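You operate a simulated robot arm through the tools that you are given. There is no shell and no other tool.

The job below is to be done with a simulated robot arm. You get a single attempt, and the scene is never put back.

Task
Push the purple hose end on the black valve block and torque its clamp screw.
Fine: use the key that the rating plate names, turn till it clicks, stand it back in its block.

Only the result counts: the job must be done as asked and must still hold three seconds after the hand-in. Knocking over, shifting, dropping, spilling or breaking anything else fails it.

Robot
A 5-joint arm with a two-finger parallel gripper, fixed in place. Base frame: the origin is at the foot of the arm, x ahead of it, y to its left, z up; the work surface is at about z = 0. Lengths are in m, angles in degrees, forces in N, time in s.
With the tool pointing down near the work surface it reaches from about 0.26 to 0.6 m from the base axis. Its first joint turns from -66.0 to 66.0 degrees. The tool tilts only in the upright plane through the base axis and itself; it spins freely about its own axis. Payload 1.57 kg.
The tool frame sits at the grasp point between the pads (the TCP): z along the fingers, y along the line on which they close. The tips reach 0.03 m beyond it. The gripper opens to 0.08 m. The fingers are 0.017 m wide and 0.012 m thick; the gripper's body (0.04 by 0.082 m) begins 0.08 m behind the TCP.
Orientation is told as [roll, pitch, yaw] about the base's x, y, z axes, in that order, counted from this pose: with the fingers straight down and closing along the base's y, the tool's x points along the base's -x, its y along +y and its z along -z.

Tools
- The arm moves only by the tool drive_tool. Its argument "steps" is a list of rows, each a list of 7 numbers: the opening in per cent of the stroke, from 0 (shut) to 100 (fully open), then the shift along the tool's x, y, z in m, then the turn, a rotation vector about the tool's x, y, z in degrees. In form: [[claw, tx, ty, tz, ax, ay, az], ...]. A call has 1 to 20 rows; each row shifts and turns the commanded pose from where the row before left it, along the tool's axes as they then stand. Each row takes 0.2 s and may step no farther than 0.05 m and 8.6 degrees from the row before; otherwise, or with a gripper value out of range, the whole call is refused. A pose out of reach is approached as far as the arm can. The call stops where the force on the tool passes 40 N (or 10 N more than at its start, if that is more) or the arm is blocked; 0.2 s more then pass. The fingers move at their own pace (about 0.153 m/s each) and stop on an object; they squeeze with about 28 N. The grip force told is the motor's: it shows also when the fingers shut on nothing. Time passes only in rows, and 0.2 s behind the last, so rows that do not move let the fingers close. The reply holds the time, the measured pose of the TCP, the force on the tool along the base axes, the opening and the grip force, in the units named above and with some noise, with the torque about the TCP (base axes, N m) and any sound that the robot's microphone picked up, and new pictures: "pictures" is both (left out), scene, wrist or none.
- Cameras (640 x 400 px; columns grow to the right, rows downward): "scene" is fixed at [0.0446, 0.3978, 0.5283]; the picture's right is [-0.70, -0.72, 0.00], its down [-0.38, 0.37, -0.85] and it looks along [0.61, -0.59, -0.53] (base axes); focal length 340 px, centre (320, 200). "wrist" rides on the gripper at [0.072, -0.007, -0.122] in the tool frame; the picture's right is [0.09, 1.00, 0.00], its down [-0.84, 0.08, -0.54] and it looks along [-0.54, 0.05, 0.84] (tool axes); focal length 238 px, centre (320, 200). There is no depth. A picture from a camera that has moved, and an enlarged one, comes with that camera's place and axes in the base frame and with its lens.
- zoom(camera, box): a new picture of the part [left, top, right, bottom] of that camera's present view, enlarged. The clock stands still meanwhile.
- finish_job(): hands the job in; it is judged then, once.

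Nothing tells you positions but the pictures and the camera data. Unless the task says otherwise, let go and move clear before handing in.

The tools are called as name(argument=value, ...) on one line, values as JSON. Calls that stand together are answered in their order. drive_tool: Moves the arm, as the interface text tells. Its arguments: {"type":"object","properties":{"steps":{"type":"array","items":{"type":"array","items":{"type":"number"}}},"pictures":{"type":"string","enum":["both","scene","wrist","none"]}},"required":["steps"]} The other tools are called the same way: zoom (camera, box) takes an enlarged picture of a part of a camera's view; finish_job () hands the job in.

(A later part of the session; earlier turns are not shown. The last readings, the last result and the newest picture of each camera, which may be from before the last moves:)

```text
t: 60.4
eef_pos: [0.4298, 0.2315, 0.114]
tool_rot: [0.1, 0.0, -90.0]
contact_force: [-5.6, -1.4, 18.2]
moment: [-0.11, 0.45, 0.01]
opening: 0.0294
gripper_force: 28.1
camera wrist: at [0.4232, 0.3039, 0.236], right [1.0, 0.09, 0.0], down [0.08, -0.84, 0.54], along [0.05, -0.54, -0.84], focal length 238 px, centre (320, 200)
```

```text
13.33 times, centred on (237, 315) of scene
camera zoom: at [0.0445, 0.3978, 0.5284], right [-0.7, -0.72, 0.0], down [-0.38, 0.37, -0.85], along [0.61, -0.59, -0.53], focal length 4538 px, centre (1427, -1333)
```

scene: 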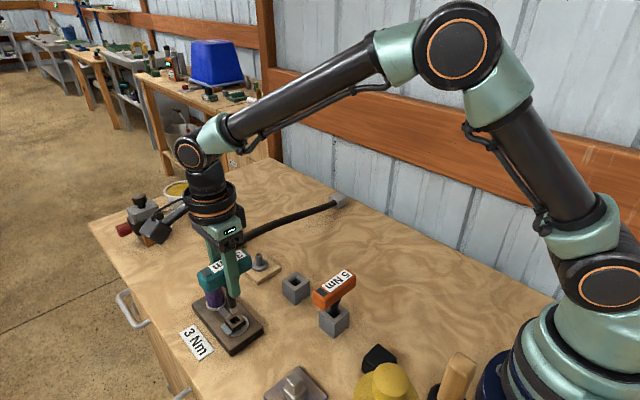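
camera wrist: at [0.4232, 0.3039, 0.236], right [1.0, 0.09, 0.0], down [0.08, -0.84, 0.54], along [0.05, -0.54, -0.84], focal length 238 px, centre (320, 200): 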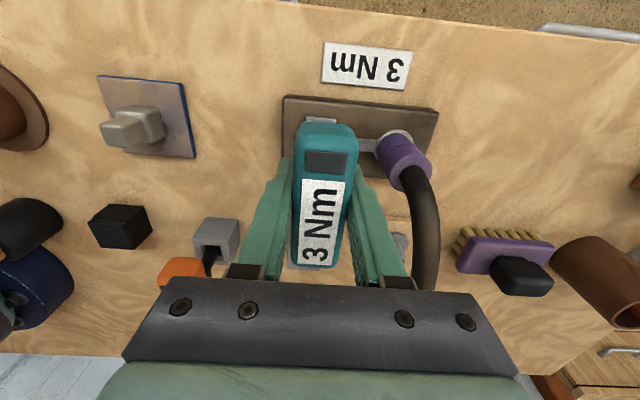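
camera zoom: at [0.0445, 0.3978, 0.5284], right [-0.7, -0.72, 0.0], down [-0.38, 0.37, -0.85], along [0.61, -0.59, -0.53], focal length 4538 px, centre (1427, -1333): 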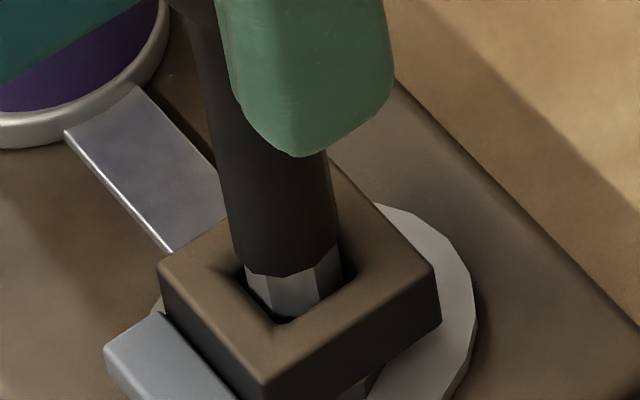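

The key is bottomed in the socket (18 N with no travel). I'll ease the load, then start turning clockwise, keeping the key's axis fixed, and listen.

drive_tool(steps=[[0, 0, 0, -0.0008, 0, 0, 0], [0, 0, 0, 0, 0, 0, 0]], pictures="none")

drive_tool(steps=[[0, 0, 4e-05, 0, 0, 0, 3], [0, 0, 4e-05, 0, 0, 0, 3], [0, 0, 4e-05, 0, 0, 0, 3], [0, 0, 0, 0, 0, 0, 0]], pictures="wrist")

zoom(camera="scene", box=[212, 285, 262, 335])

```text
t: 61.0
eef_pos: [0.4305, 0.2322, 0.1138]
tool_rot: [0.1, 0.0, -90.0]
contact_force: [-4.6, 0.2, 16.7]
moment: [-0.08, 0.39, 0.02]
opening: 0.0299
gripper_force: 28.3
```

```text
t: 62.0
eef_pos: [0.4311, 0.2305, 0.1126]
tool_rot: [0.1, 0.1, -99.0]
contact_force: [3.2, -0.3, 13.4]
moment: [-0.1, -0.22, 0.02]
opening: 0.0298
gripper_force: 28.4
camera wrist: at [0.4347, 0.3039, 0.2361], right [1.0, -0.07, 0.0], down [-0.06, -0.84, 0.54], along [-0.03, -0.54, -0.84], focal length 238 px, centre (320, 200)
```

wrist: 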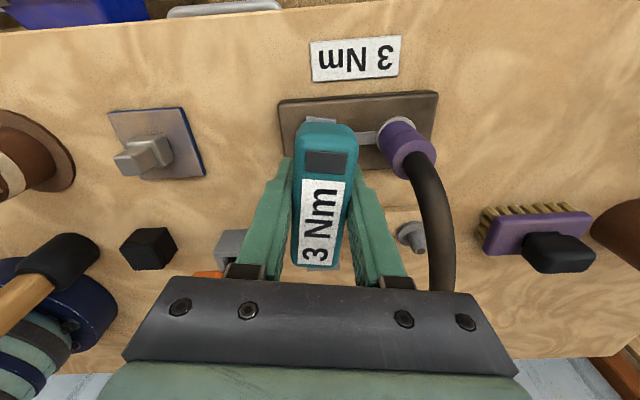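

```text
8.00 times, centred on (237, 310) of scene
camera zoom: at [0.0445, 0.3978, 0.5283], right [-0.7, -0.72, 0.0], down [-0.38, 0.37, -0.85], along [0.61, -0.59, -0.53], focal length 2723 px, centre (984, -680)
```

zoom: 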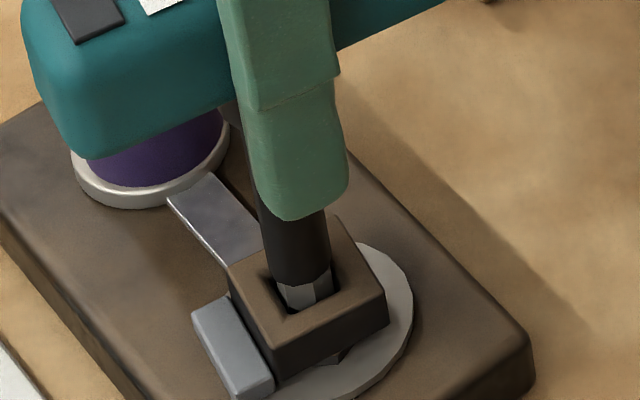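

No resisting torque yet (free play). Continuing to turn clockwise, watching the moment about z.

drive_tool(steps=[[0, 0, 6e-05, 0, 0, 0, 4], [0, 0, 6e-05, 0, 0, 0, 4], [0, 0, 6e-05, 0, 0, 0, 4], [0, 0, 0, 0, 0, 0, 0]], pictures="none")

zoom(camera="scene", box=[222, 300, 252, 330])

```text
t: 63.0
eef_pos: [0.4305, 0.23, 0.1131]
tool_rot: [0.0, 0.1, -111.1]
contact_force: [3.9, 0.1, 13.0]
moment: [0.09, -0.32, 0.02]
opening: 0.0296
gripper_force: 28.4
```

```text
13.33 times, centred on (237, 315) of scene
camera zoom: at [0.0445, 0.3978, 0.5283], right [-0.7, -0.72, 0.0], down [-0.38, 0.37, -0.85], along [0.61, -0.59, -0.53], focal length 4538 px, centre (1427, -1333)
```

zoom: 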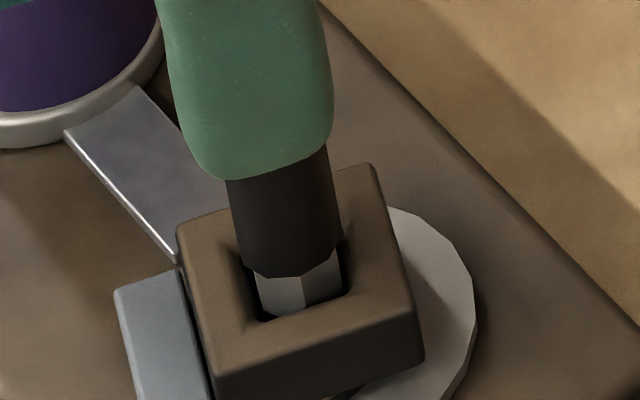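

The socket is now turning with the key (its blue tab rotated too). Continuing clockwise in larger chunks and listening for the click.

drive_tool(steps=[[0, 0, 8e-05, 0, 0, 0, 5], [0, 0, 8e-05, 0, 0, 0, 5], [0, 0, 8e-05, 0, 0, 0, 5], [0, 0, 8e-05, 0, 0, 0, 5], [0, 0, 0, 0, 0, 0, 0]], pictures="both")

zoom(camera="scene", box=[217, 295, 257, 335])

```text
t: 64.2
eef_pos: [0.431, 0.2311, 0.1129]
tool_rot: [0.0, 0.0, -131.2]
contact_force: [-1.3, -1.2, 21.6]
moment: [-0.22, 0.18, 0.01]
opening: 0.0297
gripper_force: 28.0
camera wrist: at [0.4724, 0.2903, 0.2359], right [0.81, -0.58, 0.0], down [-0.49, -0.68, 0.54], along [-0.32, -0.44, -0.84], focal length 238 px, centre (320, 200)
```

scene: 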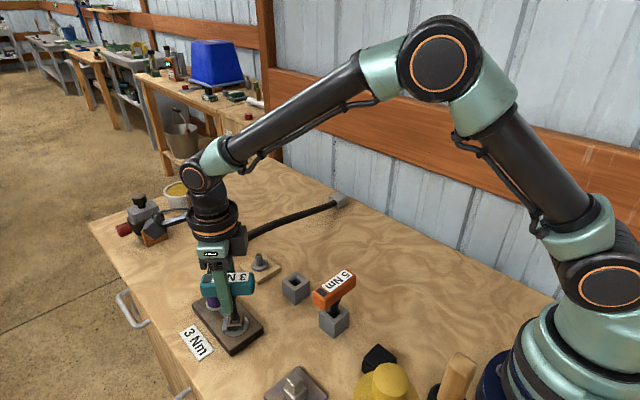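
wrist: 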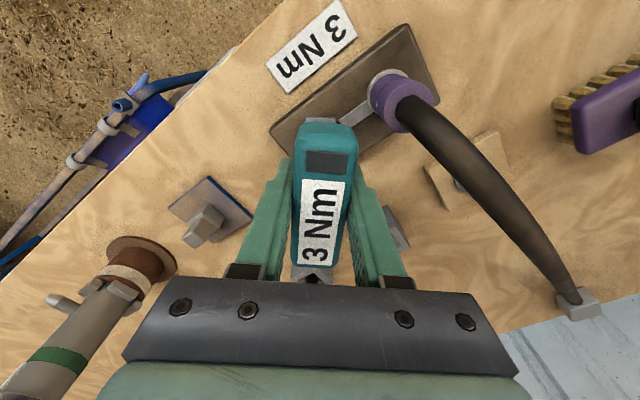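

```text
10.00 times, centred on (237, 315) of scene
camera zoom: at [0.0445, 0.3978, 0.5284], right [-0.7, -0.72, 0.0], down [-0.38, 0.37, -0.85], along [0.61, -0.59, -0.53], focal length 3403 px, centre (1150, -950)
```

zoom: 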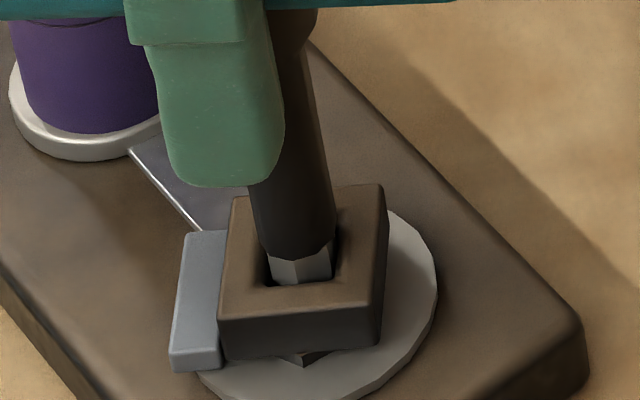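

Still turning freely with the screw. I'll ease the vertical load by 1 mm and keep turning.

drive_tool(steps=[[0, 0, 0, -0.001, 0, 0, 0], [0, 0, 9e-05, 0, 0, 0, 5], [0, 0, 9e-05, 0, 0, 0, 5], [0, 0, 9e-05, 0, 0, 0, 5], [0, 0, 9e-05, 0, 0, 0, 5], [0, 0, 0, 0, 0, 0, 0]], pictures="none")

zoom(camera="scene", box=[212, 285, 262, 335])

```text
t: 65.4
eef_pos: [0.445, 0.2051, 0.115]
tool_rot: [0.0, 0.1, -147.9]
contact_force: [-11.4, 16.5, 8.5]
moment: [0.43, 0.42, 0.02]
opening: 0.0365
gripper_force: 28.1
out of reach, approached as far as the arm can: row 4, 5
stopped in row 5: the force on the tool passed its limit at 59 N (the readings are from after the stop); the commanded pose is now the measured one
```

```text
8.00 times, centred on (237, 310) of scene
camera zoom: at [0.0445, 0.3978, 0.5283], right [-0.7, -0.72, 0.0], down [-0.38, 0.37, -0.85], along [0.61, -0.59, -0.53], focal length 2723 px, centre (984, -680)
```

zoom: 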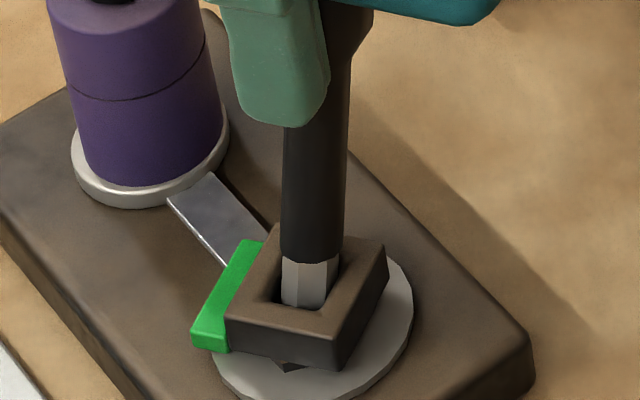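

The arm hit a reach limit near −148° of spin and got pushed sideways, and the tab turned green. I'll look at the whole situation before moving anything.

drive_tool(steps=[[0, 0, 0, 0, 0, 0, 0]], pictures="both")

zoom(camera="scene", box=[180, 240, 280, 340])

zoom(camera="wrist", box=[220, 80, 420, 280])

```text
t: 65.8
eef_pos: [0.4444, 0.2039, 0.1151]
tool_rot: [0.0, 0.1, -148.0]
contact_force: [-16.5, 21.5, 13.8]
moment: [1.02, 1.0, 0.07]
opening: 0.0368
gripper_force: 28.2
camera wrist: at [0.5014, 0.2486, 0.2378], right [0.61, -0.8, 0.0], down [-0.67, -0.51, 0.54], along [-0.43, -0.33, -0.84], focal length 238 px, centre (320, 200)
```

scene: 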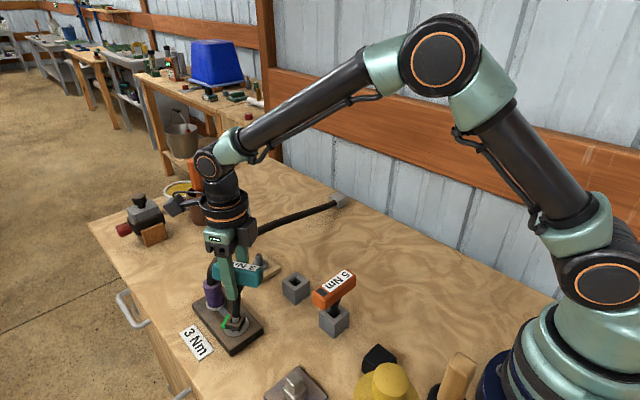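
wrist: 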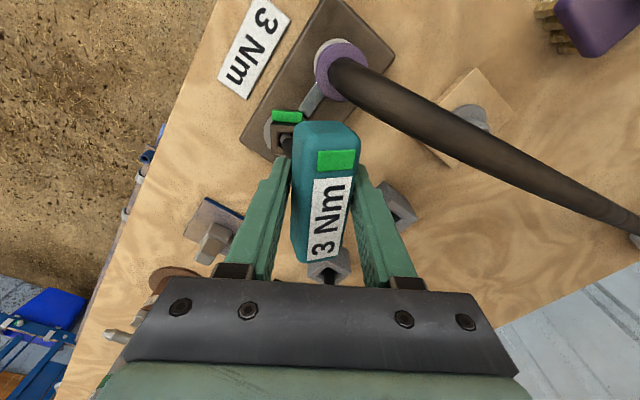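

```text
4.00 times, centred on (230, 290) of scene
camera zoom: at [0.0445, 0.3978, 0.5284], right [-0.7, -0.72, 0.0], down [-0.38, 0.37, -0.85], along [0.61, -0.59, -0.53], focal length 1361 px, centre (680, -160)
```

zoom: 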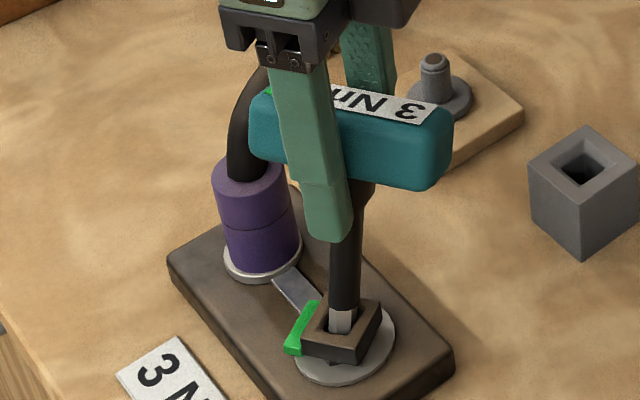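

```text
2.00 times, centred on (320, 180) of wrist
camera zoom: at [0.5014, 0.2486, 0.2378], right [0.61, -0.8, 0.0], down [-0.67, -0.51, 0.54], along [-0.43, -0.33, -0.84], focal length 477 px, centre (320, 240)
```

zoom: 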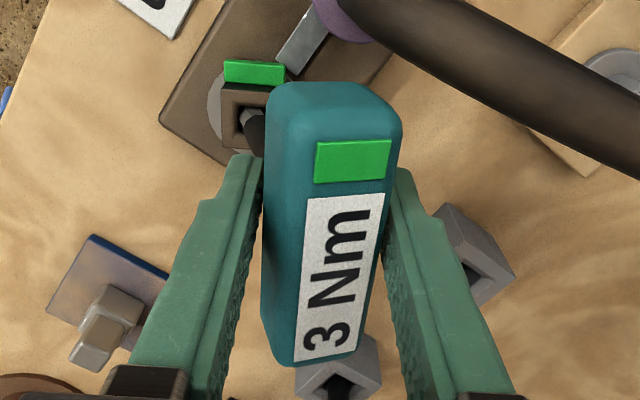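

Both the socket tab and the key's own indicator window are green, so the click torque was reached. But the key is leaning because the arm ran into its spin limit (~172° relative to the arm). I'll bring the handle slowly back over the socket axis while backing the spin off a few degrees, well within the bit's free play.

drive_tool(steps=[[0, 0.0002, -0.002, 0, 0, 0, -0.6], [0, 0.0002, -0.003, 0, 0, 0, -0.6], [0, 0.0002, -0.003, 0, 0, 0, -0.6], [0, 0.0002, -0.003, 0, 0, 0, -0.6], [0, 0.0002, -0.003, 0, 0, 0, -0.6]], pictures="both")

zoom(camera="scene", box=[180, 240, 280, 340])

```text
t: 67.0
eef_pos: [0.4399, 0.2156, 0.1157]
tool_rot: [0.1, 0.4, -145.1]
contact_force: [2.0, 3.9, 19.8]
moment: [0.49, -0.07, -0.07]
opening: 0.0336
gripper_force: 28.1
camera wrist: at [0.4936, 0.263, 0.2378], right [0.64, -0.76, 0.0], down [-0.65, -0.54, 0.54], along [-0.41, -0.35, -0.84], focal length 238 px, centre (320, 200)
```

scene: 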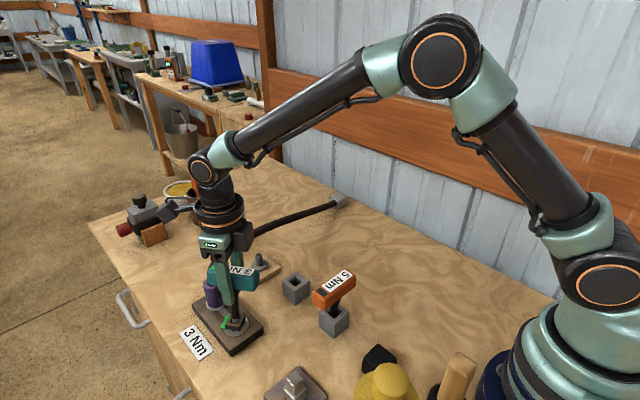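
wrist: 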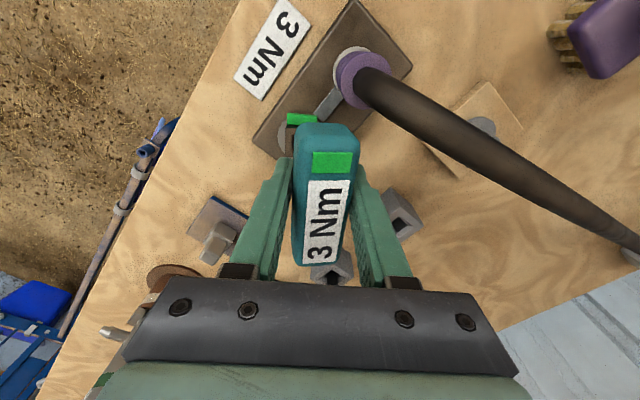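

```text
4.00 times, centred on (230, 290) of scene
camera zoom: at [0.0445, 0.3978, 0.5284], right [-0.7, -0.72, 0.0], down [-0.38, 0.37, -0.85], along [0.61, -0.59, -0.53], focal length 1361 px, centre (680, -160)
```

zoom: 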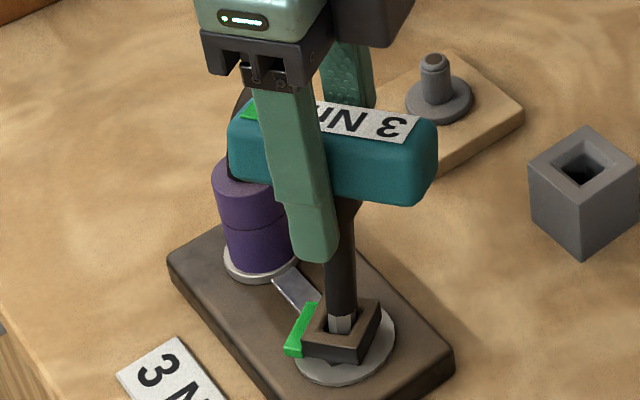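

Side load dropped to a few newtons as the key straightens. Continuing back over the socket, rising slightly to ease the vertical load.

drive_tool(steps=[[0, 0.0003, -0.003, -0.0005, 0, 0, -0.6], [0, 0.0003, -0.003, -0.0005, 0, 0, -0.6], [0, 0.0003, -0.003, -0.0005, 0, 0, -0.6], [0, 0.0003, -0.003, 0, 0, 0, -0.6]], pictures="none")

zoom(camera="scene", box=[180, 240, 280, 340])

zoom(camera="wrist", box=[220, 80, 420, 280])

```text
t: 68.0
eef_pos: [0.4308, 0.2247, 0.1152]
tool_rot: [0.0, -0.2, -142.7]
contact_force: [-1.2, 0.2, -1.0]
moment: [0.09, 0.11, -0.01]
opening: 0.0304
gripper_force: 27.9
```

```text
4.00 times, centred on (230, 290) of scene
camera zoom: at [0.0446, 0.3978, 0.5283], right [-0.7, -0.72, 0.0], down [-0.38, 0.37, -0.85], along [0.61, -0.59, -0.53], focal length 1361 px, centre (680, -160)
```

zoom: 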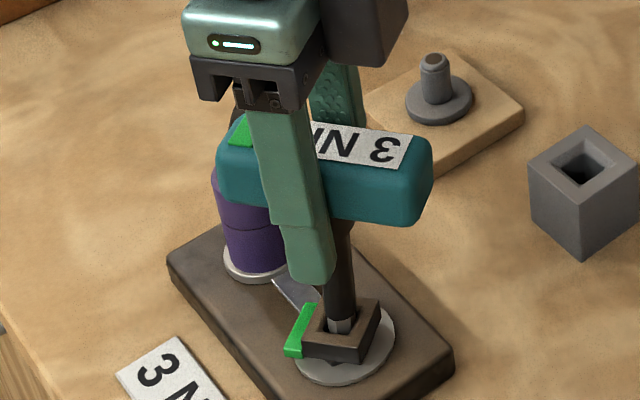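

```text
2.00 times, centred on (320, 180) of wrist
camera zoom: at [0.4841, 0.2747, 0.2364], right [0.68, -0.74, 0.0], down [-0.62, -0.57, 0.55], along [-0.4, -0.37, -0.84], focal length 477 px, centre (320, 240)
```

zoom: 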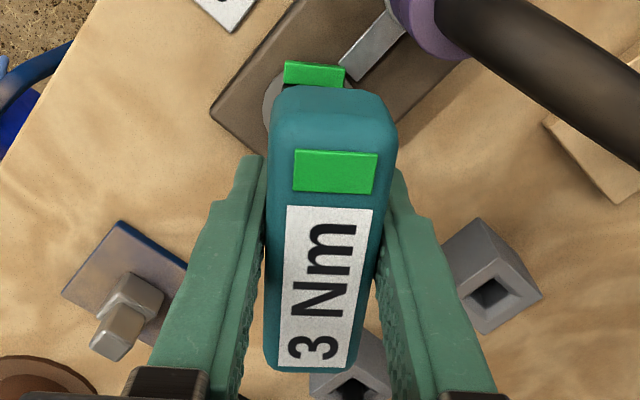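

Forces are near zero and the key is nearly upright. A few more millimetres to bring the handle exactly over the socket axis.

drive_tool(steps=[[0, 0.001, -0.0017, 0, 0, 0, -0.6], [0, 0.001, -0.0017, 0, 0, 0, -0.6], [0, 0.0009, -0.0017, 0, 0, 0, -0.6], [0, 0, 0, 0, 0, 0, 0]], pictures="both")

zoom(camera="scene", box=[180, 240, 280, 340])

zoom(camera="scene", box=[222, 300, 252, 330])

```text
t: 69.0
eef_pos: [0.431, 0.2311, 0.1165]
tool_rot: [0.0, -0.3, -140.9]
contact_force: [-7.7, -8.5, -4.0]
moment: [-0.72, 0.6, -0.05]
opening: 0.0297
gripper_force: 27.9
camera wrist: at [0.4822, 0.282, 0.2374], right [0.7, -0.72, 0.0], down [-0.6, -0.59, 0.54], along [-0.39, -0.38, -0.84], focal length 238 px, centre (320, 200)
```

scene: 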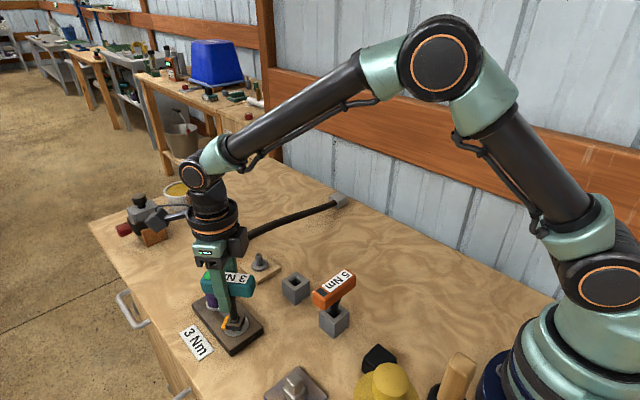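
wrist: 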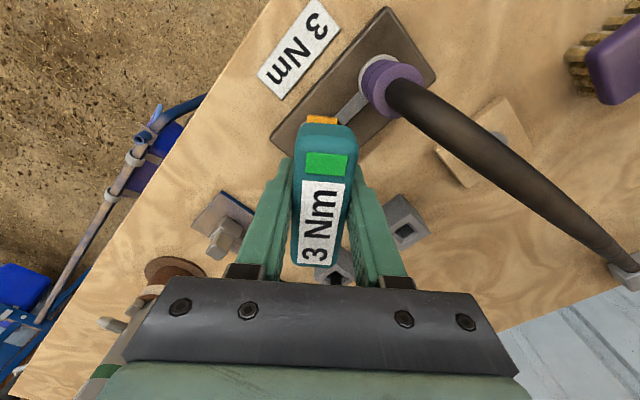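

```text
4.00 times, centred on (230, 290) of scene
camera zoom: at [0.0446, 0.3978, 0.5283], right [-0.7, -0.72, 0.0], down [-0.38, 0.37, -0.85], along [0.61, -0.59, -0.53], focal length 1361 px, centre (680, -160)
```

zoom: 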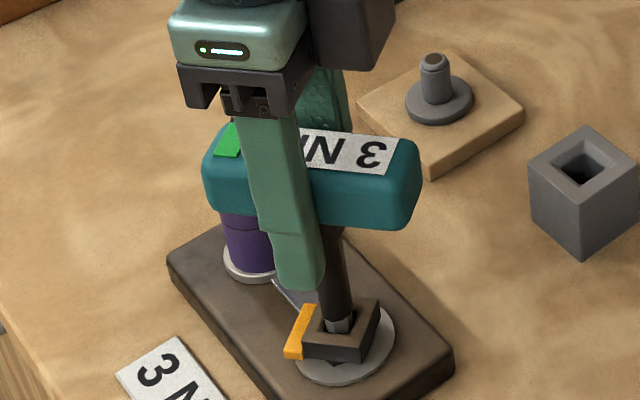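

```text
13.33 times, centred on (237, 315) of scene
camera zoom: at [0.0446, 0.3978, 0.5283], right [-0.7, -0.72, 0.0], down [-0.38, 0.37, -0.85], along [0.61, -0.59, -0.53], focal length 4538 px, centre (1427, -1333)
```

zoom: 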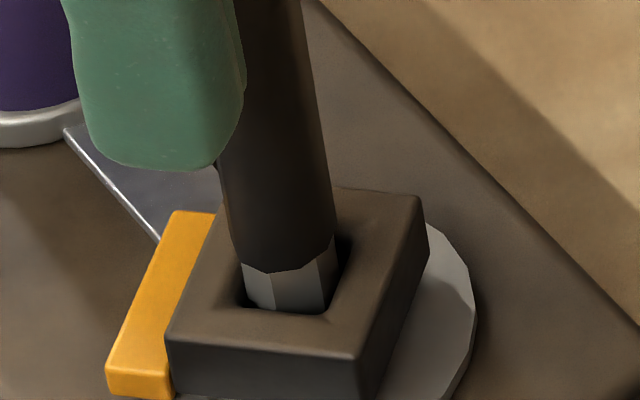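

The tab has gone orange: backing the leaning key off dragged the screw back by several degrees, so it must be re-torqued. I'm at the spin limit here, so I'll ease the side load, lift the key out, ratchet the grip back, reinsert and turn again in fine steps.

drive_tool(steps=[[0, -0.001, 0, 0, 0, 0, 0], [0, -0.001, 0, 0, 0, 0, 0], [0, 0, 0, 0, 0, 0, 0]], pictures="none")

zoom(camera="scene", box=[217, 295, 257, 335])

zoom(camera="wrist", box=[220, 80, 420, 280])

```text
t: 69.8
eef_pos: [0.4308, 0.2299, 0.118]
tool_rot: [-0.1, 0.1, -140.9]
contact_force: [-4.5, -2.1, -1.9]
moment: [-0.12, 0.36, 0.01]
opening: 0.0298
gripper_force: 28.8
```

```text
10.00 times, centred on (237, 315) of scene
camera zoom: at [0.0446, 0.3978, 0.5283], right [-0.7, -0.72, 0.0], down [-0.38, 0.37, -0.85], along [0.61, -0.59, -0.53], focal length 3403 px, centre (1150, -950)
```

zoom: 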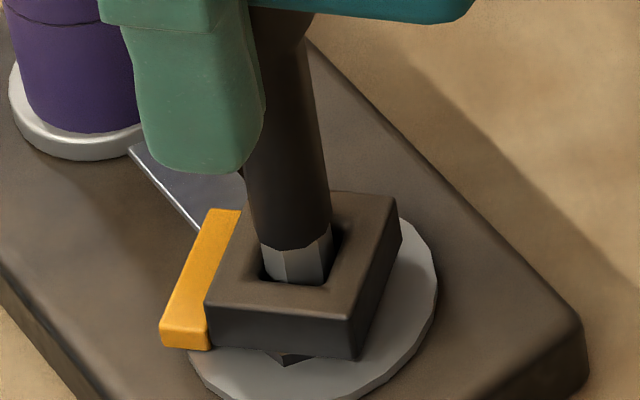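

```text
2.00 times, centred on (320, 180) of wrist
camera zoom: at [0.4812, 0.2815, 0.2388], right [0.7, -0.71, 0.0], down [-0.6, -0.59, 0.54], along [-0.38, -0.38, -0.84], focal length 477 px, centre (320, 240)
```

zoom: 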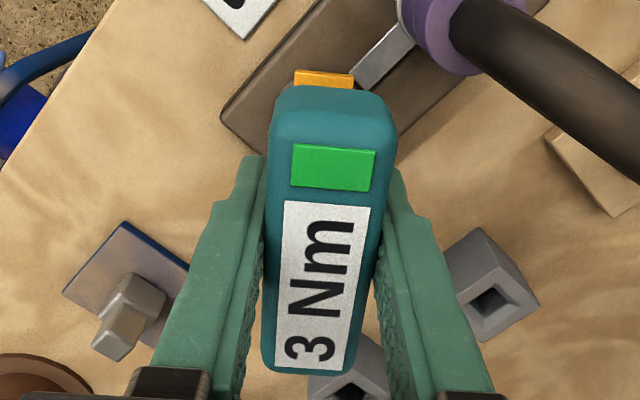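

Measuring the socket: it has turned ~52° in total, matching the key's yaw exactly, so the screw follows the key both ways while engaged. The click lies a few degrees further (51–58°). I'll relieve the last side load and lift the key straight out without turning.

drive_tool(steps=[[0, -0.001, 0, 0, 0, 0, 0], [0, 0, 0, -0.001, 0, 0, 0], [0, 0, 0, -0.001, 0, 0, 0], [0, 0, 0, -0.002, 0, 0, 0], [0, 0, 0, 0, 0, 0, 0]], pictures="none")

zoom(camera="scene", box=[217, 295, 257, 335])

```text
t: 71.0
eef_pos: [0.4293, 0.2292, 0.1211]
tool_rot: [0.0, 0.2, -141.0]
contact_force: [1.9, 2.2, -2.8]
moment: [0.14, -0.19, -0.03]
opening: 0.0295
gripper_force: 27.7
```

```text
10.00 times, centred on (237, 315) of scene
camera zoom: at [0.0446, 0.3978, 0.5283], right [-0.7, -0.72, 0.0], down [-0.38, 0.37, -0.85], along [0.61, -0.59, -0.53], focal length 3403 px, centre (1150, -950)
```

zoom: 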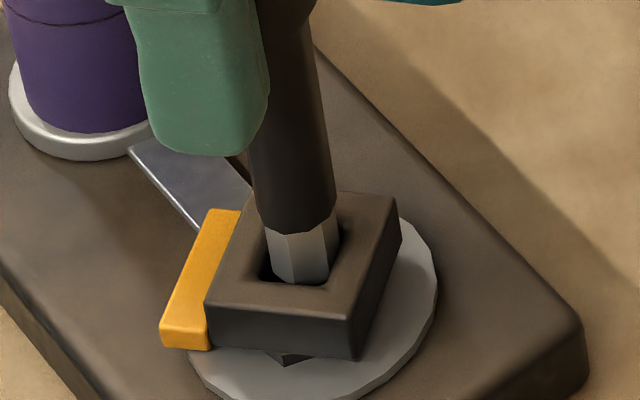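

Lifting out smoothly. Continuing straight up until the tip clears the socket.

drive_tool(steps=[[0, 0.0005, 0, -0.001, 0, 0, 0], [0, 0, 0, -0.002, 0, 0, 0], [0, 0, 0, -0.002, 0, 0, 0], [0, 0, 0, -0.003, 0, 0, 0], [0, 0, 0, -0.003, 0, 0, 0], [0, 0, 0, -0.003, 0, 0, 0], [0, 0, 0, -0.003, 0, 0, 0], [0, 0, 0, 0, 0, 0, 0]], pictures="both")

zoom(camera="scene", box=[207, 275, 267, 335])

zoom(camera="wrist", box=[220, 80, 420, 280])

```text
t: 72.8
eef_pos: [0.4296, 0.2305, 0.137]
tool_rot: [0.0, 0.1, -141.0]
contact_force: [-0.7, 0.2, -2.2]
moment: [0.0, -0.04, 0.03]
opening: 0.0298
gripper_force: 27.6
camera wrist: at [0.4806, 0.2807, 0.2597], right [0.7, -0.72, 0.0], down [-0.6, -0.59, 0.54], along [-0.39, -0.38, -0.84], focal length 238 px, centre (320, 200)
```

scene: 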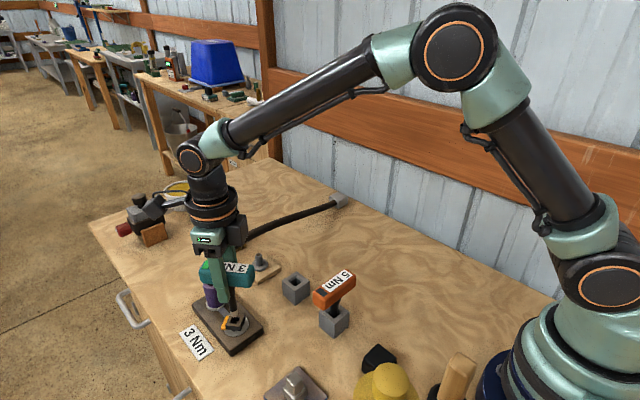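
wrist: 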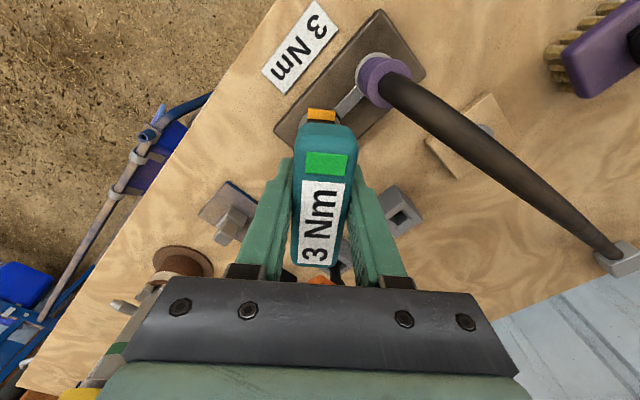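

```text
6.67 times, centred on (237, 305) of scene
camera zoom: at [0.0446, 0.3978, 0.5283], right [-0.7, -0.72, 0.0], down [-0.38, 0.37, -0.85], along [0.61, -0.59, -0.53], focal length 2269 px, centre (873, -500)
```

zoom: 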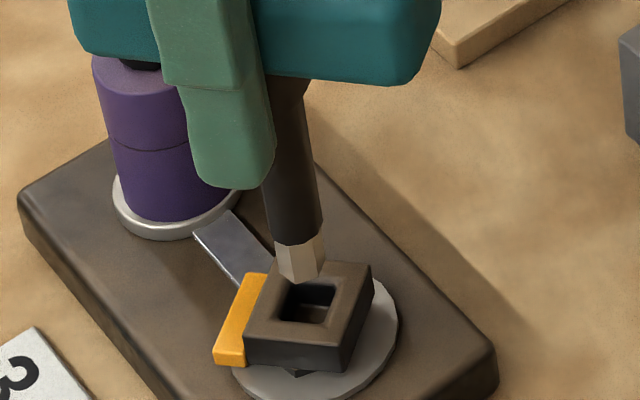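

```text
2.00 times, centred on (320, 180) of wrist
camera zoom: at [0.4806, 0.2807, 0.2597], right [0.7, -0.72, 0.0], down [-0.6, -0.59, 0.54], along [-0.39, -0.38, -0.84], focal length 477 px, centre (320, 240)
```

zoom: 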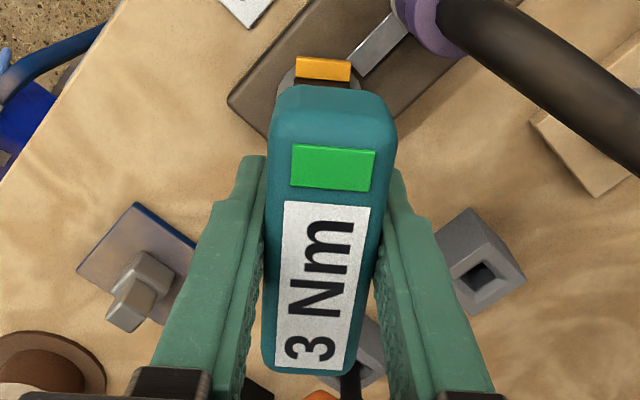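

The tip is clear; plate, hose end and socket are undisturbed. I'll raise 1 cm and ratchet the tool back by 90° (the socket's symmetry) before reinserting.

drive_tool(steps=[[0, 0, 0, -0.01, 0, 0, 0], [0, 0, 0, 0, 0, 0, -8.2], [0, 0, 0, 0, 0, 0, -8.2], [0, 0, 0, 0, 0, 0, -8.2], [0, 0, 0, 0, 0, 0, -8.2], [0, 0, 0, 0, 0, 0, -8.2], [0, 0, 0, 0, 0, 0, -8.2], [0, 0, 0, 0, 0, 0, -8.2], [0, 0, 0, 0, 0, 0, -8.2], [0, 0, 0, 0, 0, 0, -8.2], [0, 0, 0, 0, 0, 0, -8.2], [0, 0, 0, 0, 0, 0, -8.0], [0, 0, 0, 0, 0, 0, 0]], pictures="both")

zoom(camera="scene", box=[207, 275, 267, 335])

zoom(camera="scene", box=[222, 285, 252, 315])

zoom(camera="wrist", box=[220, 60, 420, 260])

```text
t: 75.6
eef_pos: [0.4295, 0.2288, 0.1471]
tool_rot: [0.1, 0.0, -50.9]
contact_force: [-0.7, 0.6, -1.6]
moment: [-0.01, -0.01, -0.03]
opening: 0.0296
gripper_force: 27.7
camera wrist: at [0.3785, 0.2819, 0.2695], right [0.71, 0.7, 0.0], down [0.59, -0.6, 0.54], along [0.38, -0.39, -0.84], focal length 238 px, centre (320, 200)
```

scene: 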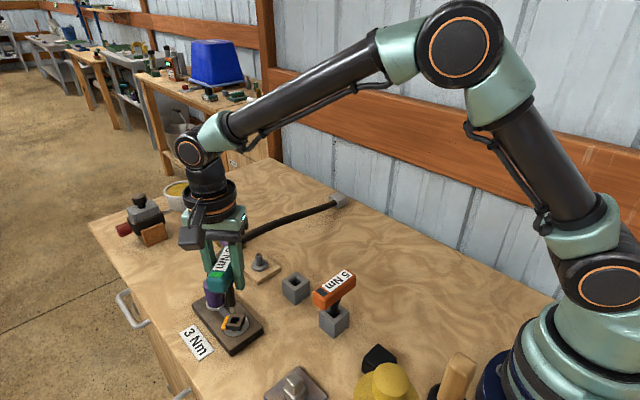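
wrist: 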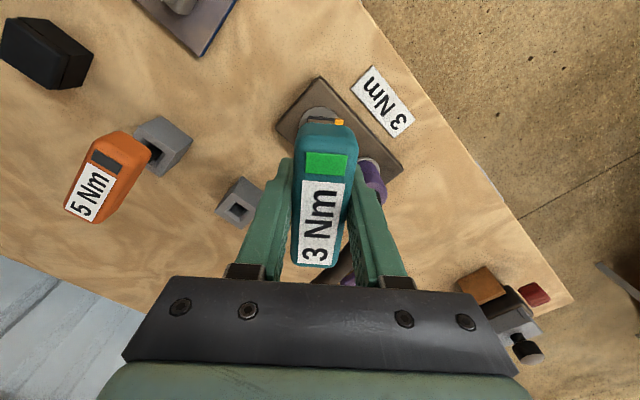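

```text
6.67 times, centred on (237, 305) of scene
camera zoom: at [0.0446, 0.3978, 0.5283], right [-0.7, -0.72, 0.0], down [-0.38, 0.37, -0.85], along [0.61, -0.59, -0.53], focal length 2269 px, centre (873, -500)
```

zoom: 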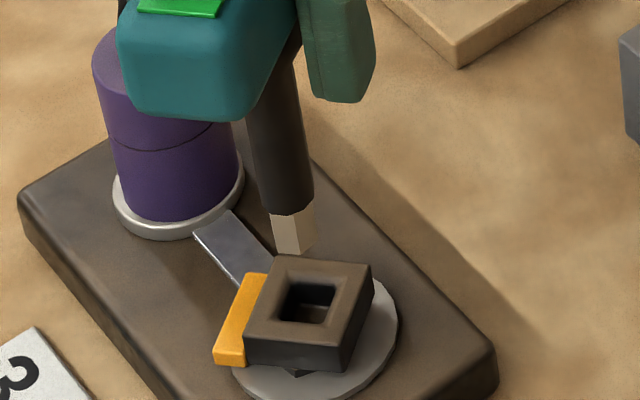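

```text
13.33 times, centred on (237, 300) of scene
camera zoom: at [0.0446, 0.3978, 0.5283], right [-0.7, -0.72, 0.0], down [-0.38, 0.37, -0.85], along [0.61, -0.59, -0.53], focal length 4538 px, centre (1427, -1133)
```

zoom: 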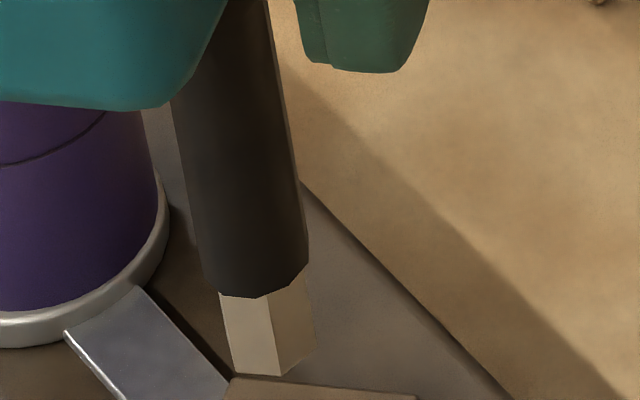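

```text
2.00 times, centred on (320, 160) of wrist
camera zoom: at [0.3785, 0.2819, 0.2695], right [0.71, 0.7, 0.0], down [0.59, -0.6, 0.54], along [0.38, -0.39, -0.84], focal length 477 px, centre (320, 280)
```

zoom: 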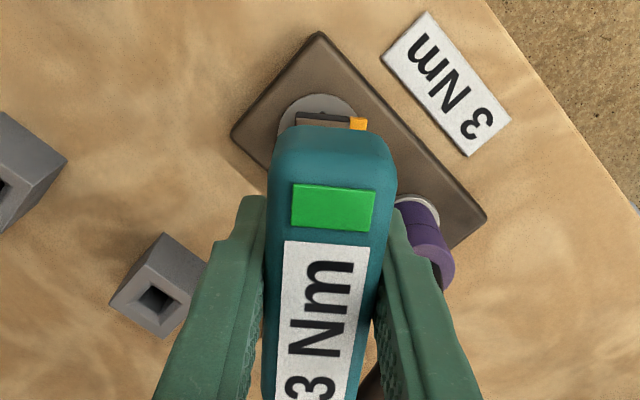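

The bit is a hex and its pose relative to the socket is the same as before (90° symmetry). I'll lower to ~7 mm above the socket and re-check alignment.

drive_tool(steps=[[0, 0, 0, 0.004, 0, 0, 0], [0, 0, 0, 0.004, 0, 0, 0], [0, 0, 0, 0.004, 0, 0, 0], [0, 0, 0, 0.004, 0, 0, 0], [0, 0, 0, 0, 0, 0, 0]], pictures="none")

zoom(camera="scene", box=[222, 300, 252, 330])

zoom(camera="wrist", box=[270, 80, 370, 180])

```text
t: 76.8
eef_pos: [0.4304, 0.2299, 0.1314]
tool_rot: [0.1, 0.0, -50.9]
contact_force: [0.5, -0.3, -0.4]
moment: [-0.02, 0.03, -0.01]
opening: 0.0299
gripper_force: 27.8
```

```text
13.33 times, centred on (237, 315) of scene
camera zoom: at [0.0446, 0.3978, 0.5283], right [-0.7, -0.72, 0.0], down [-0.38, 0.37, -0.85], along [0.61, -0.59, -0.53], focal length 4538 px, centre (1427, -1333)
```

zoom: 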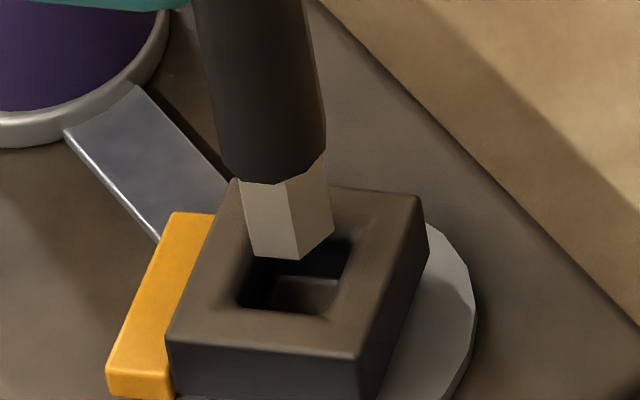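

```text
4.00 times, centred on (320, 130) of wrist
camera zoom: at [0.3788, 0.2818, 0.2531], right [0.72, 0.7, 0.0], down [0.59, -0.6, 0.54], along [0.38, -0.39, -0.84], focal length 953 px, centre (320, 480)
```

zoom: 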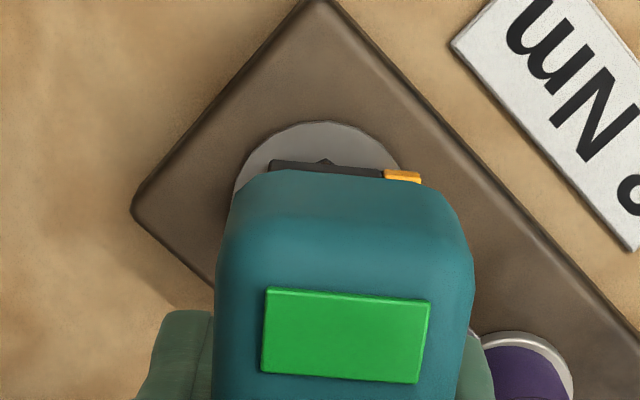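

Alignment is within about half a millimetre. Lowering to ~2 mm above the rim and checking again.

drive_tool(steps=[[0, 0, 0, 0.002, 0, 0, 0], [0, 0, 0, 0.002, 0, 0, 0], [0, 0, 0, 0.001, 0, 0, 0], [0, 0, 0, 0, 0, 0, 0]], pictures="none")

zoom(camera="scene", box=[222, 300, 252, 330])

```text
t: 77.8
eef_pos: [0.4293, 0.2299, 0.1254]
tool_rot: [0.0, 0.0, -51.0]
contact_force: [0.5, -0.5, -1.2]
moment: [-0.02, -0.02, -0.01]
opening: 0.0296
gripper_force: 28.1
```

```text
13.33 times, centred on (237, 315) of scene
camera zoom: at [0.0446, 0.3978, 0.5283], right [-0.7, -0.72, 0.0], down [-0.38, 0.37, -0.85], along [0.61, -0.59, -0.53], focal length 4538 px, centre (1427, -1333)
```

zoom: 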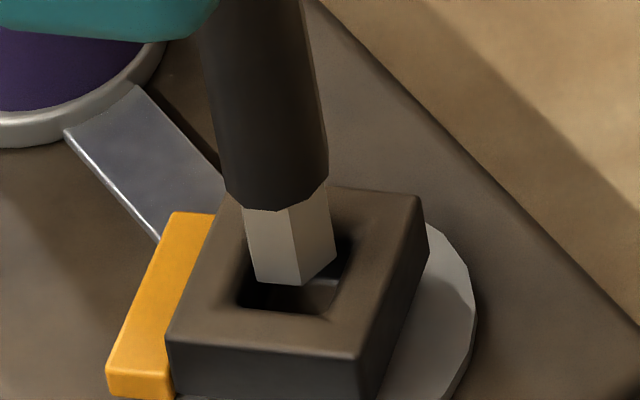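

Well centred over the hole. Lowering in 1 mm steps with force checks.

drive_tool(steps=[[0, 0, 0, 0.001, 0, 0, 0], [0, 0, 0, 0.001, 0, 0, 0], [0, 0, 0, 0.001, 0, 0, 0], [0, 0, 0, 0.001, 0, 0, 0], [0, 0, 0, 0, 0, 0, 0]], pictures="none")

zoom(camera="scene", box=[222, 300, 252, 330])

```text
t: 79.0
eef_pos: [0.4314, 0.2306, 0.1212]
tool_rot: [0.1, 0.0, -50.8]
contact_force: [-1.9, 2.7, -0.8]
moment: [0.19, 0.07, 0.0]
opening: 0.0298
gripper_force: 27.9
```

```text
13.33 times, centred on (237, 315) of scene
camera zoom: at [0.0446, 0.3978, 0.5283], right [-0.7, -0.72, 0.0], down [-0.38, 0.37, -0.85], along [0.61, -0.59, -0.53], focal length 4538 px, centre (1427, -1333)
```

zoom: 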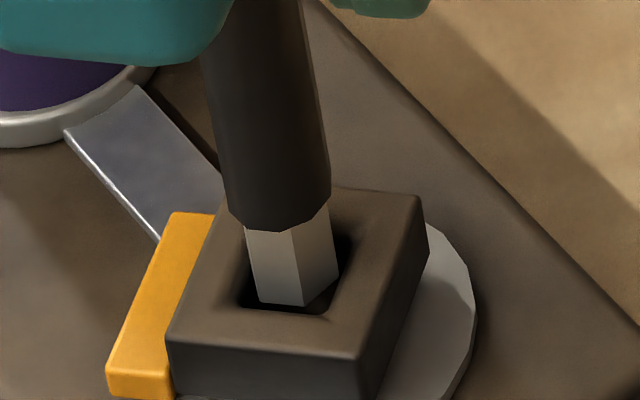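

A 3 N side push along +tool x: I'll shift 0.7 mm that way, then continue.

drive_tool(steps=[[0, 0.0007, 0, 0, 0, 0, 0], [0, 0, 0, 0, 0, 0, 0]], pictures="none")

drive_tool(steps=[[0, 0, 0, 0.001, 0, 0, 0], [0, 0, 0, 0.001, 0, 0, 0], [0, 0, 0, 0.001, 0, 0, 0], [0, 0, 0, 0, 0, 0, 0]], pictures="none")

zoom(camera="scene", box=[222, 300, 252, 330])

```text
t: 79.6
eef_pos: [0.429, 0.2306, 0.1212]
tool_rot: [0.1, 0.0, -51.0]
contact_force: [0.4, 1.1, -2.1]
moment: [-0.01, 0.01, 0.02]
opening: 0.0298
gripper_force: 27.9
```

```text
t: 80.6
eef_pos: [0.4293, 0.231, 0.1189]
tool_rot: [0.1, -0.1, -51.0]
contact_force: [-0.2, 0.0, -2.0]
moment: [-0.05, 0.02, -0.03]
opening: 0.0296
gripper_force: 28.0
```

```text
13.33 times, centred on (237, 315) of scene
camera zoom: at [0.0446, 0.3978, 0.5283], right [-0.7, -0.72, 0.0], down [-0.38, 0.37, -0.85], along [0.61, -0.59, -0.53], focal length 4538 px, centre (1427, -1333)
```

zoom: 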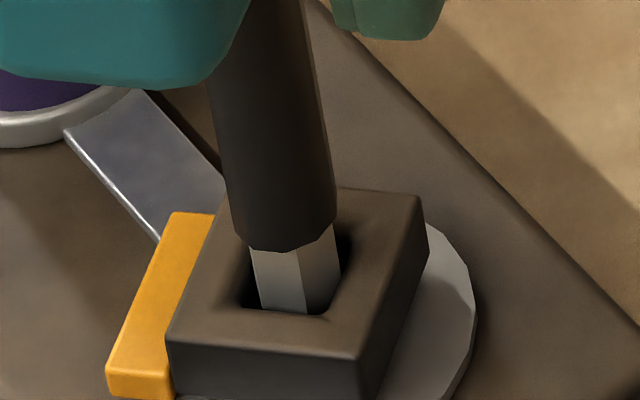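

Entering freely. Continuing to the socket floor.

drive_tool(steps=[[0, 0, 0, 0.001, 0, 0, 0], [0, 0, 0, 0.001, 0, 0, 0], [0, 0, 0, 0.001, 0, 0, 0], [0, 0, 0, 0, 0, 0, 0]], pictures="none")

drive_tool(steps=[[0, 0, 0, 0.001, 0, 0, 0], [0, 0, 0, 0.0005, 0, 0, 0], [0, 0, 0, 0, 0, 0, 0]], pictures="wrist")

zoom(camera="scene", box=[222, 300, 252, 330])

```text
t: 81.6
eef_pos: [0.4299, 0.2293, 0.1158]
tool_rot: [0.0, -0.1, -51.1]
contact_force: [-0.1, 0.1, -2.0]
moment: [-0.02, 0.0, 0.03]
opening: 0.0298
gripper_force: 28.0
```

```text
t: 82.4
eef_pos: [0.4296, 0.2302, 0.1143]
tool_rot: [0.1, 0.0, -50.9]
contact_force: [0.4, 0.2, -0.9]
moment: [0.02, 0.01, -0.01]
opening: 0.0297
gripper_force: 27.7
camera wrist: at [0.3785, 0.2822, 0.2368], right [0.72, 0.7, 0.0], down [0.59, -0.6, 0.54], along [0.38, -0.39, -0.84], focal length 238 px, centre (320, 200)
```

wrist: 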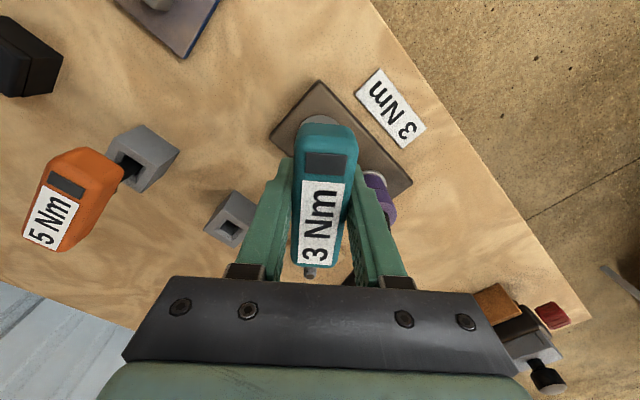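

```text
13.33 times, centred on (237, 315) of scene
camera zoom: at [0.0446, 0.3978, 0.5283], right [-0.7, -0.72, 0.0], down [-0.38, 0.37, -0.85], along [0.61, -0.59, -0.53], focal length 4538 px, centre (1427, -1333)
```

zoom: 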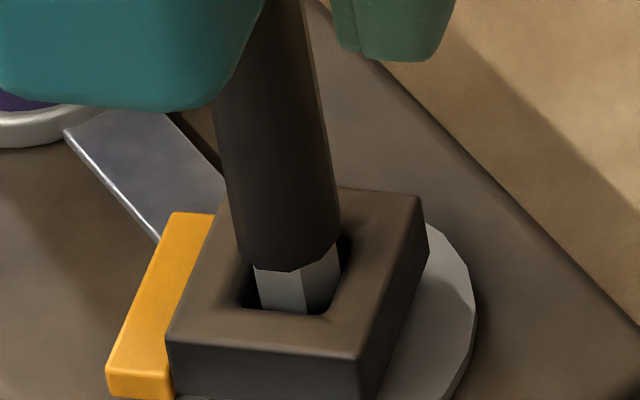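

The key's window has reset to dark, so it will signal the next click. Pressing very lightly onto the floor, then turning clockwise in fine steps.

drive_tool(steps=[[0, 0, 0, 0.0005, 0, 0, 0], [0, 0, 0, 0, 0, 0, 0]], pictures="none")

drive_tool(steps=[[0, 0, 0, 0, 0, 0, 1.5], [0, 0, 0, 0, 0, 0, 1.5], [0, 0, 0, 0, 0, 0, 0]], pictures="wrist")

zoom(camera="scene", box=[217, 295, 257, 335])

```text
t: 83.0
eef_pos: [0.4298, 0.2293, 0.114]
tool_rot: [0.0, 0.0, -51.0]
contact_force: [-0.7, 0.4, -1.1]
moment: [-0.04, 0.01, 0.03]
opening: 0.0297
gripper_force: 28.2
```

```text
t: 83.8
eef_pos: [0.4306, 0.2295, 0.1146]
tool_rot: [0.1, 0.1, -54.0]
contact_force: [0.2, 0.0, -0.7]
moment: [0.05, 0.0, 0.01]
opening: 0.0298
gripper_force: 28.0
camera wrist: at [0.3811, 0.2849, 0.2364], right [0.75, 0.66, 0.0], down [0.55, -0.63, 0.54], along [0.36, -0.41, -0.84], focal length 238 px, centre (320, 200)
```

wrist: 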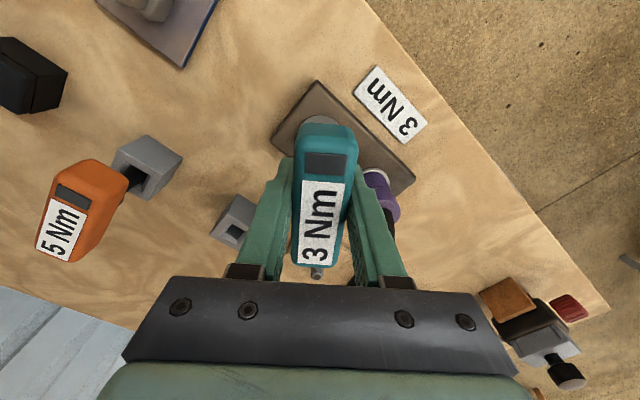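

```text
10.00 times, centred on (237, 315) of scene
camera zoom: at [0.0446, 0.3978, 0.5283], right [-0.7, -0.72, 0.0], down [-0.38, 0.37, -0.85], along [0.61, -0.59, -0.53], focal length 3403 px, centre (1150, -950)
```

zoom: 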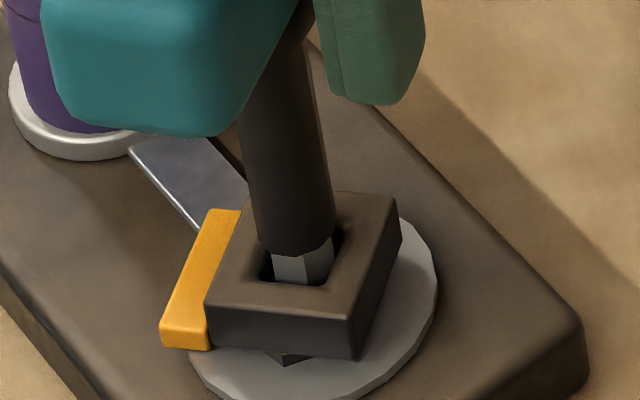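

Free play still being taken up. I'll lower another 1.5 mm towards the floor, then continue turning in small steps.

drive_tool(steps=[[0, 0, 0, 0.001, 0, 0, 0], [0, 0, 0, 0.0005, 0, 0, 0], [0, 0, 0, 0, 0, 0, 0]], pictures="none")

drive_tool(steps=[[0, 0, 0, 0, 0, 0, 2], [0, 0, 0, 0, 0, 0, 2], [0, 0, 0, 0, 0, 0, 2], [0, 0, 0, 0, 0, 0, 0]], pictures="none")

zoom(camera="scene", box=[217, 295, 257, 335])

zoom(camera="wrist", box=[270, 90, 370, 190])

```text
t: 84.6
eef_pos: [0.4308, 0.2308, 0.1136]
tool_rot: [0.3, 0.0, -54.0]
contact_force: [-6.9, -4.6, 25.9]
moment: [-0.52, 0.48, -0.01]
opening: 0.0297
gripper_force: 27.4
```

```text
t: 85.6
eef_pos: [0.4296, 0.231, 0.1142]
tool_rot: [0.2, 0.0, -60.0]
contact_force: [-4.6, -2.5, 30.6]
moment: [-0.31, 0.2, 0.03]
opening: 0.0298
gripper_force: 28.3
```

```text
10.00 times, centred on (237, 315) of scene
camera zoom: at [0.0445, 0.3977, 0.5284], right [-0.7, -0.72, 0.0], down [-0.38, 0.37, -0.85], along [0.61, -0.59, -0.53], focal length 3403 px, centre (1150, -950)
```

zoom: 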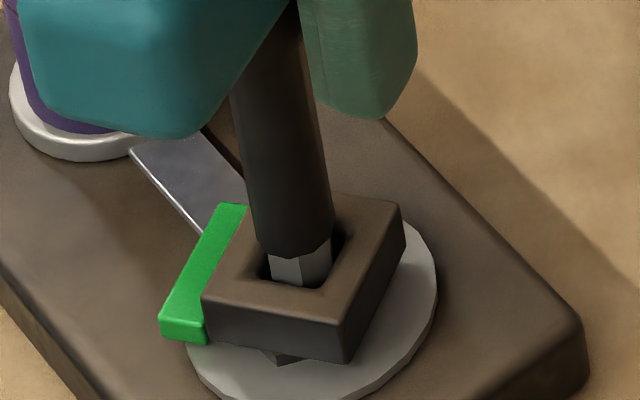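

```text
4.00 times, centred on (320, 140) of wrist
camera zoom: at [0.3872, 0.29, 0.2361], right [0.82, 0.58, 0.01], down [0.48, -0.69, 0.54], along [0.32, -0.44, -0.84], focal length 953 px, centre (320, 440)
```

zoom: 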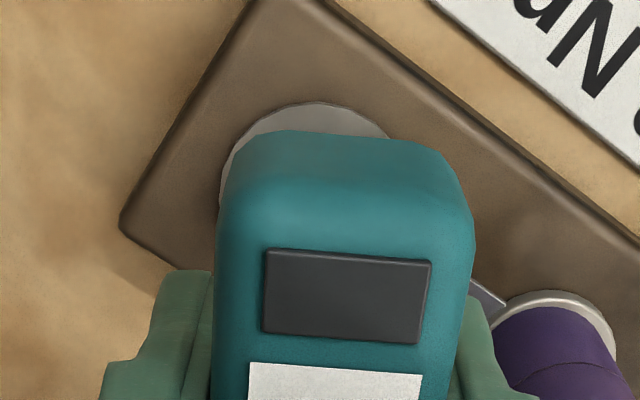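

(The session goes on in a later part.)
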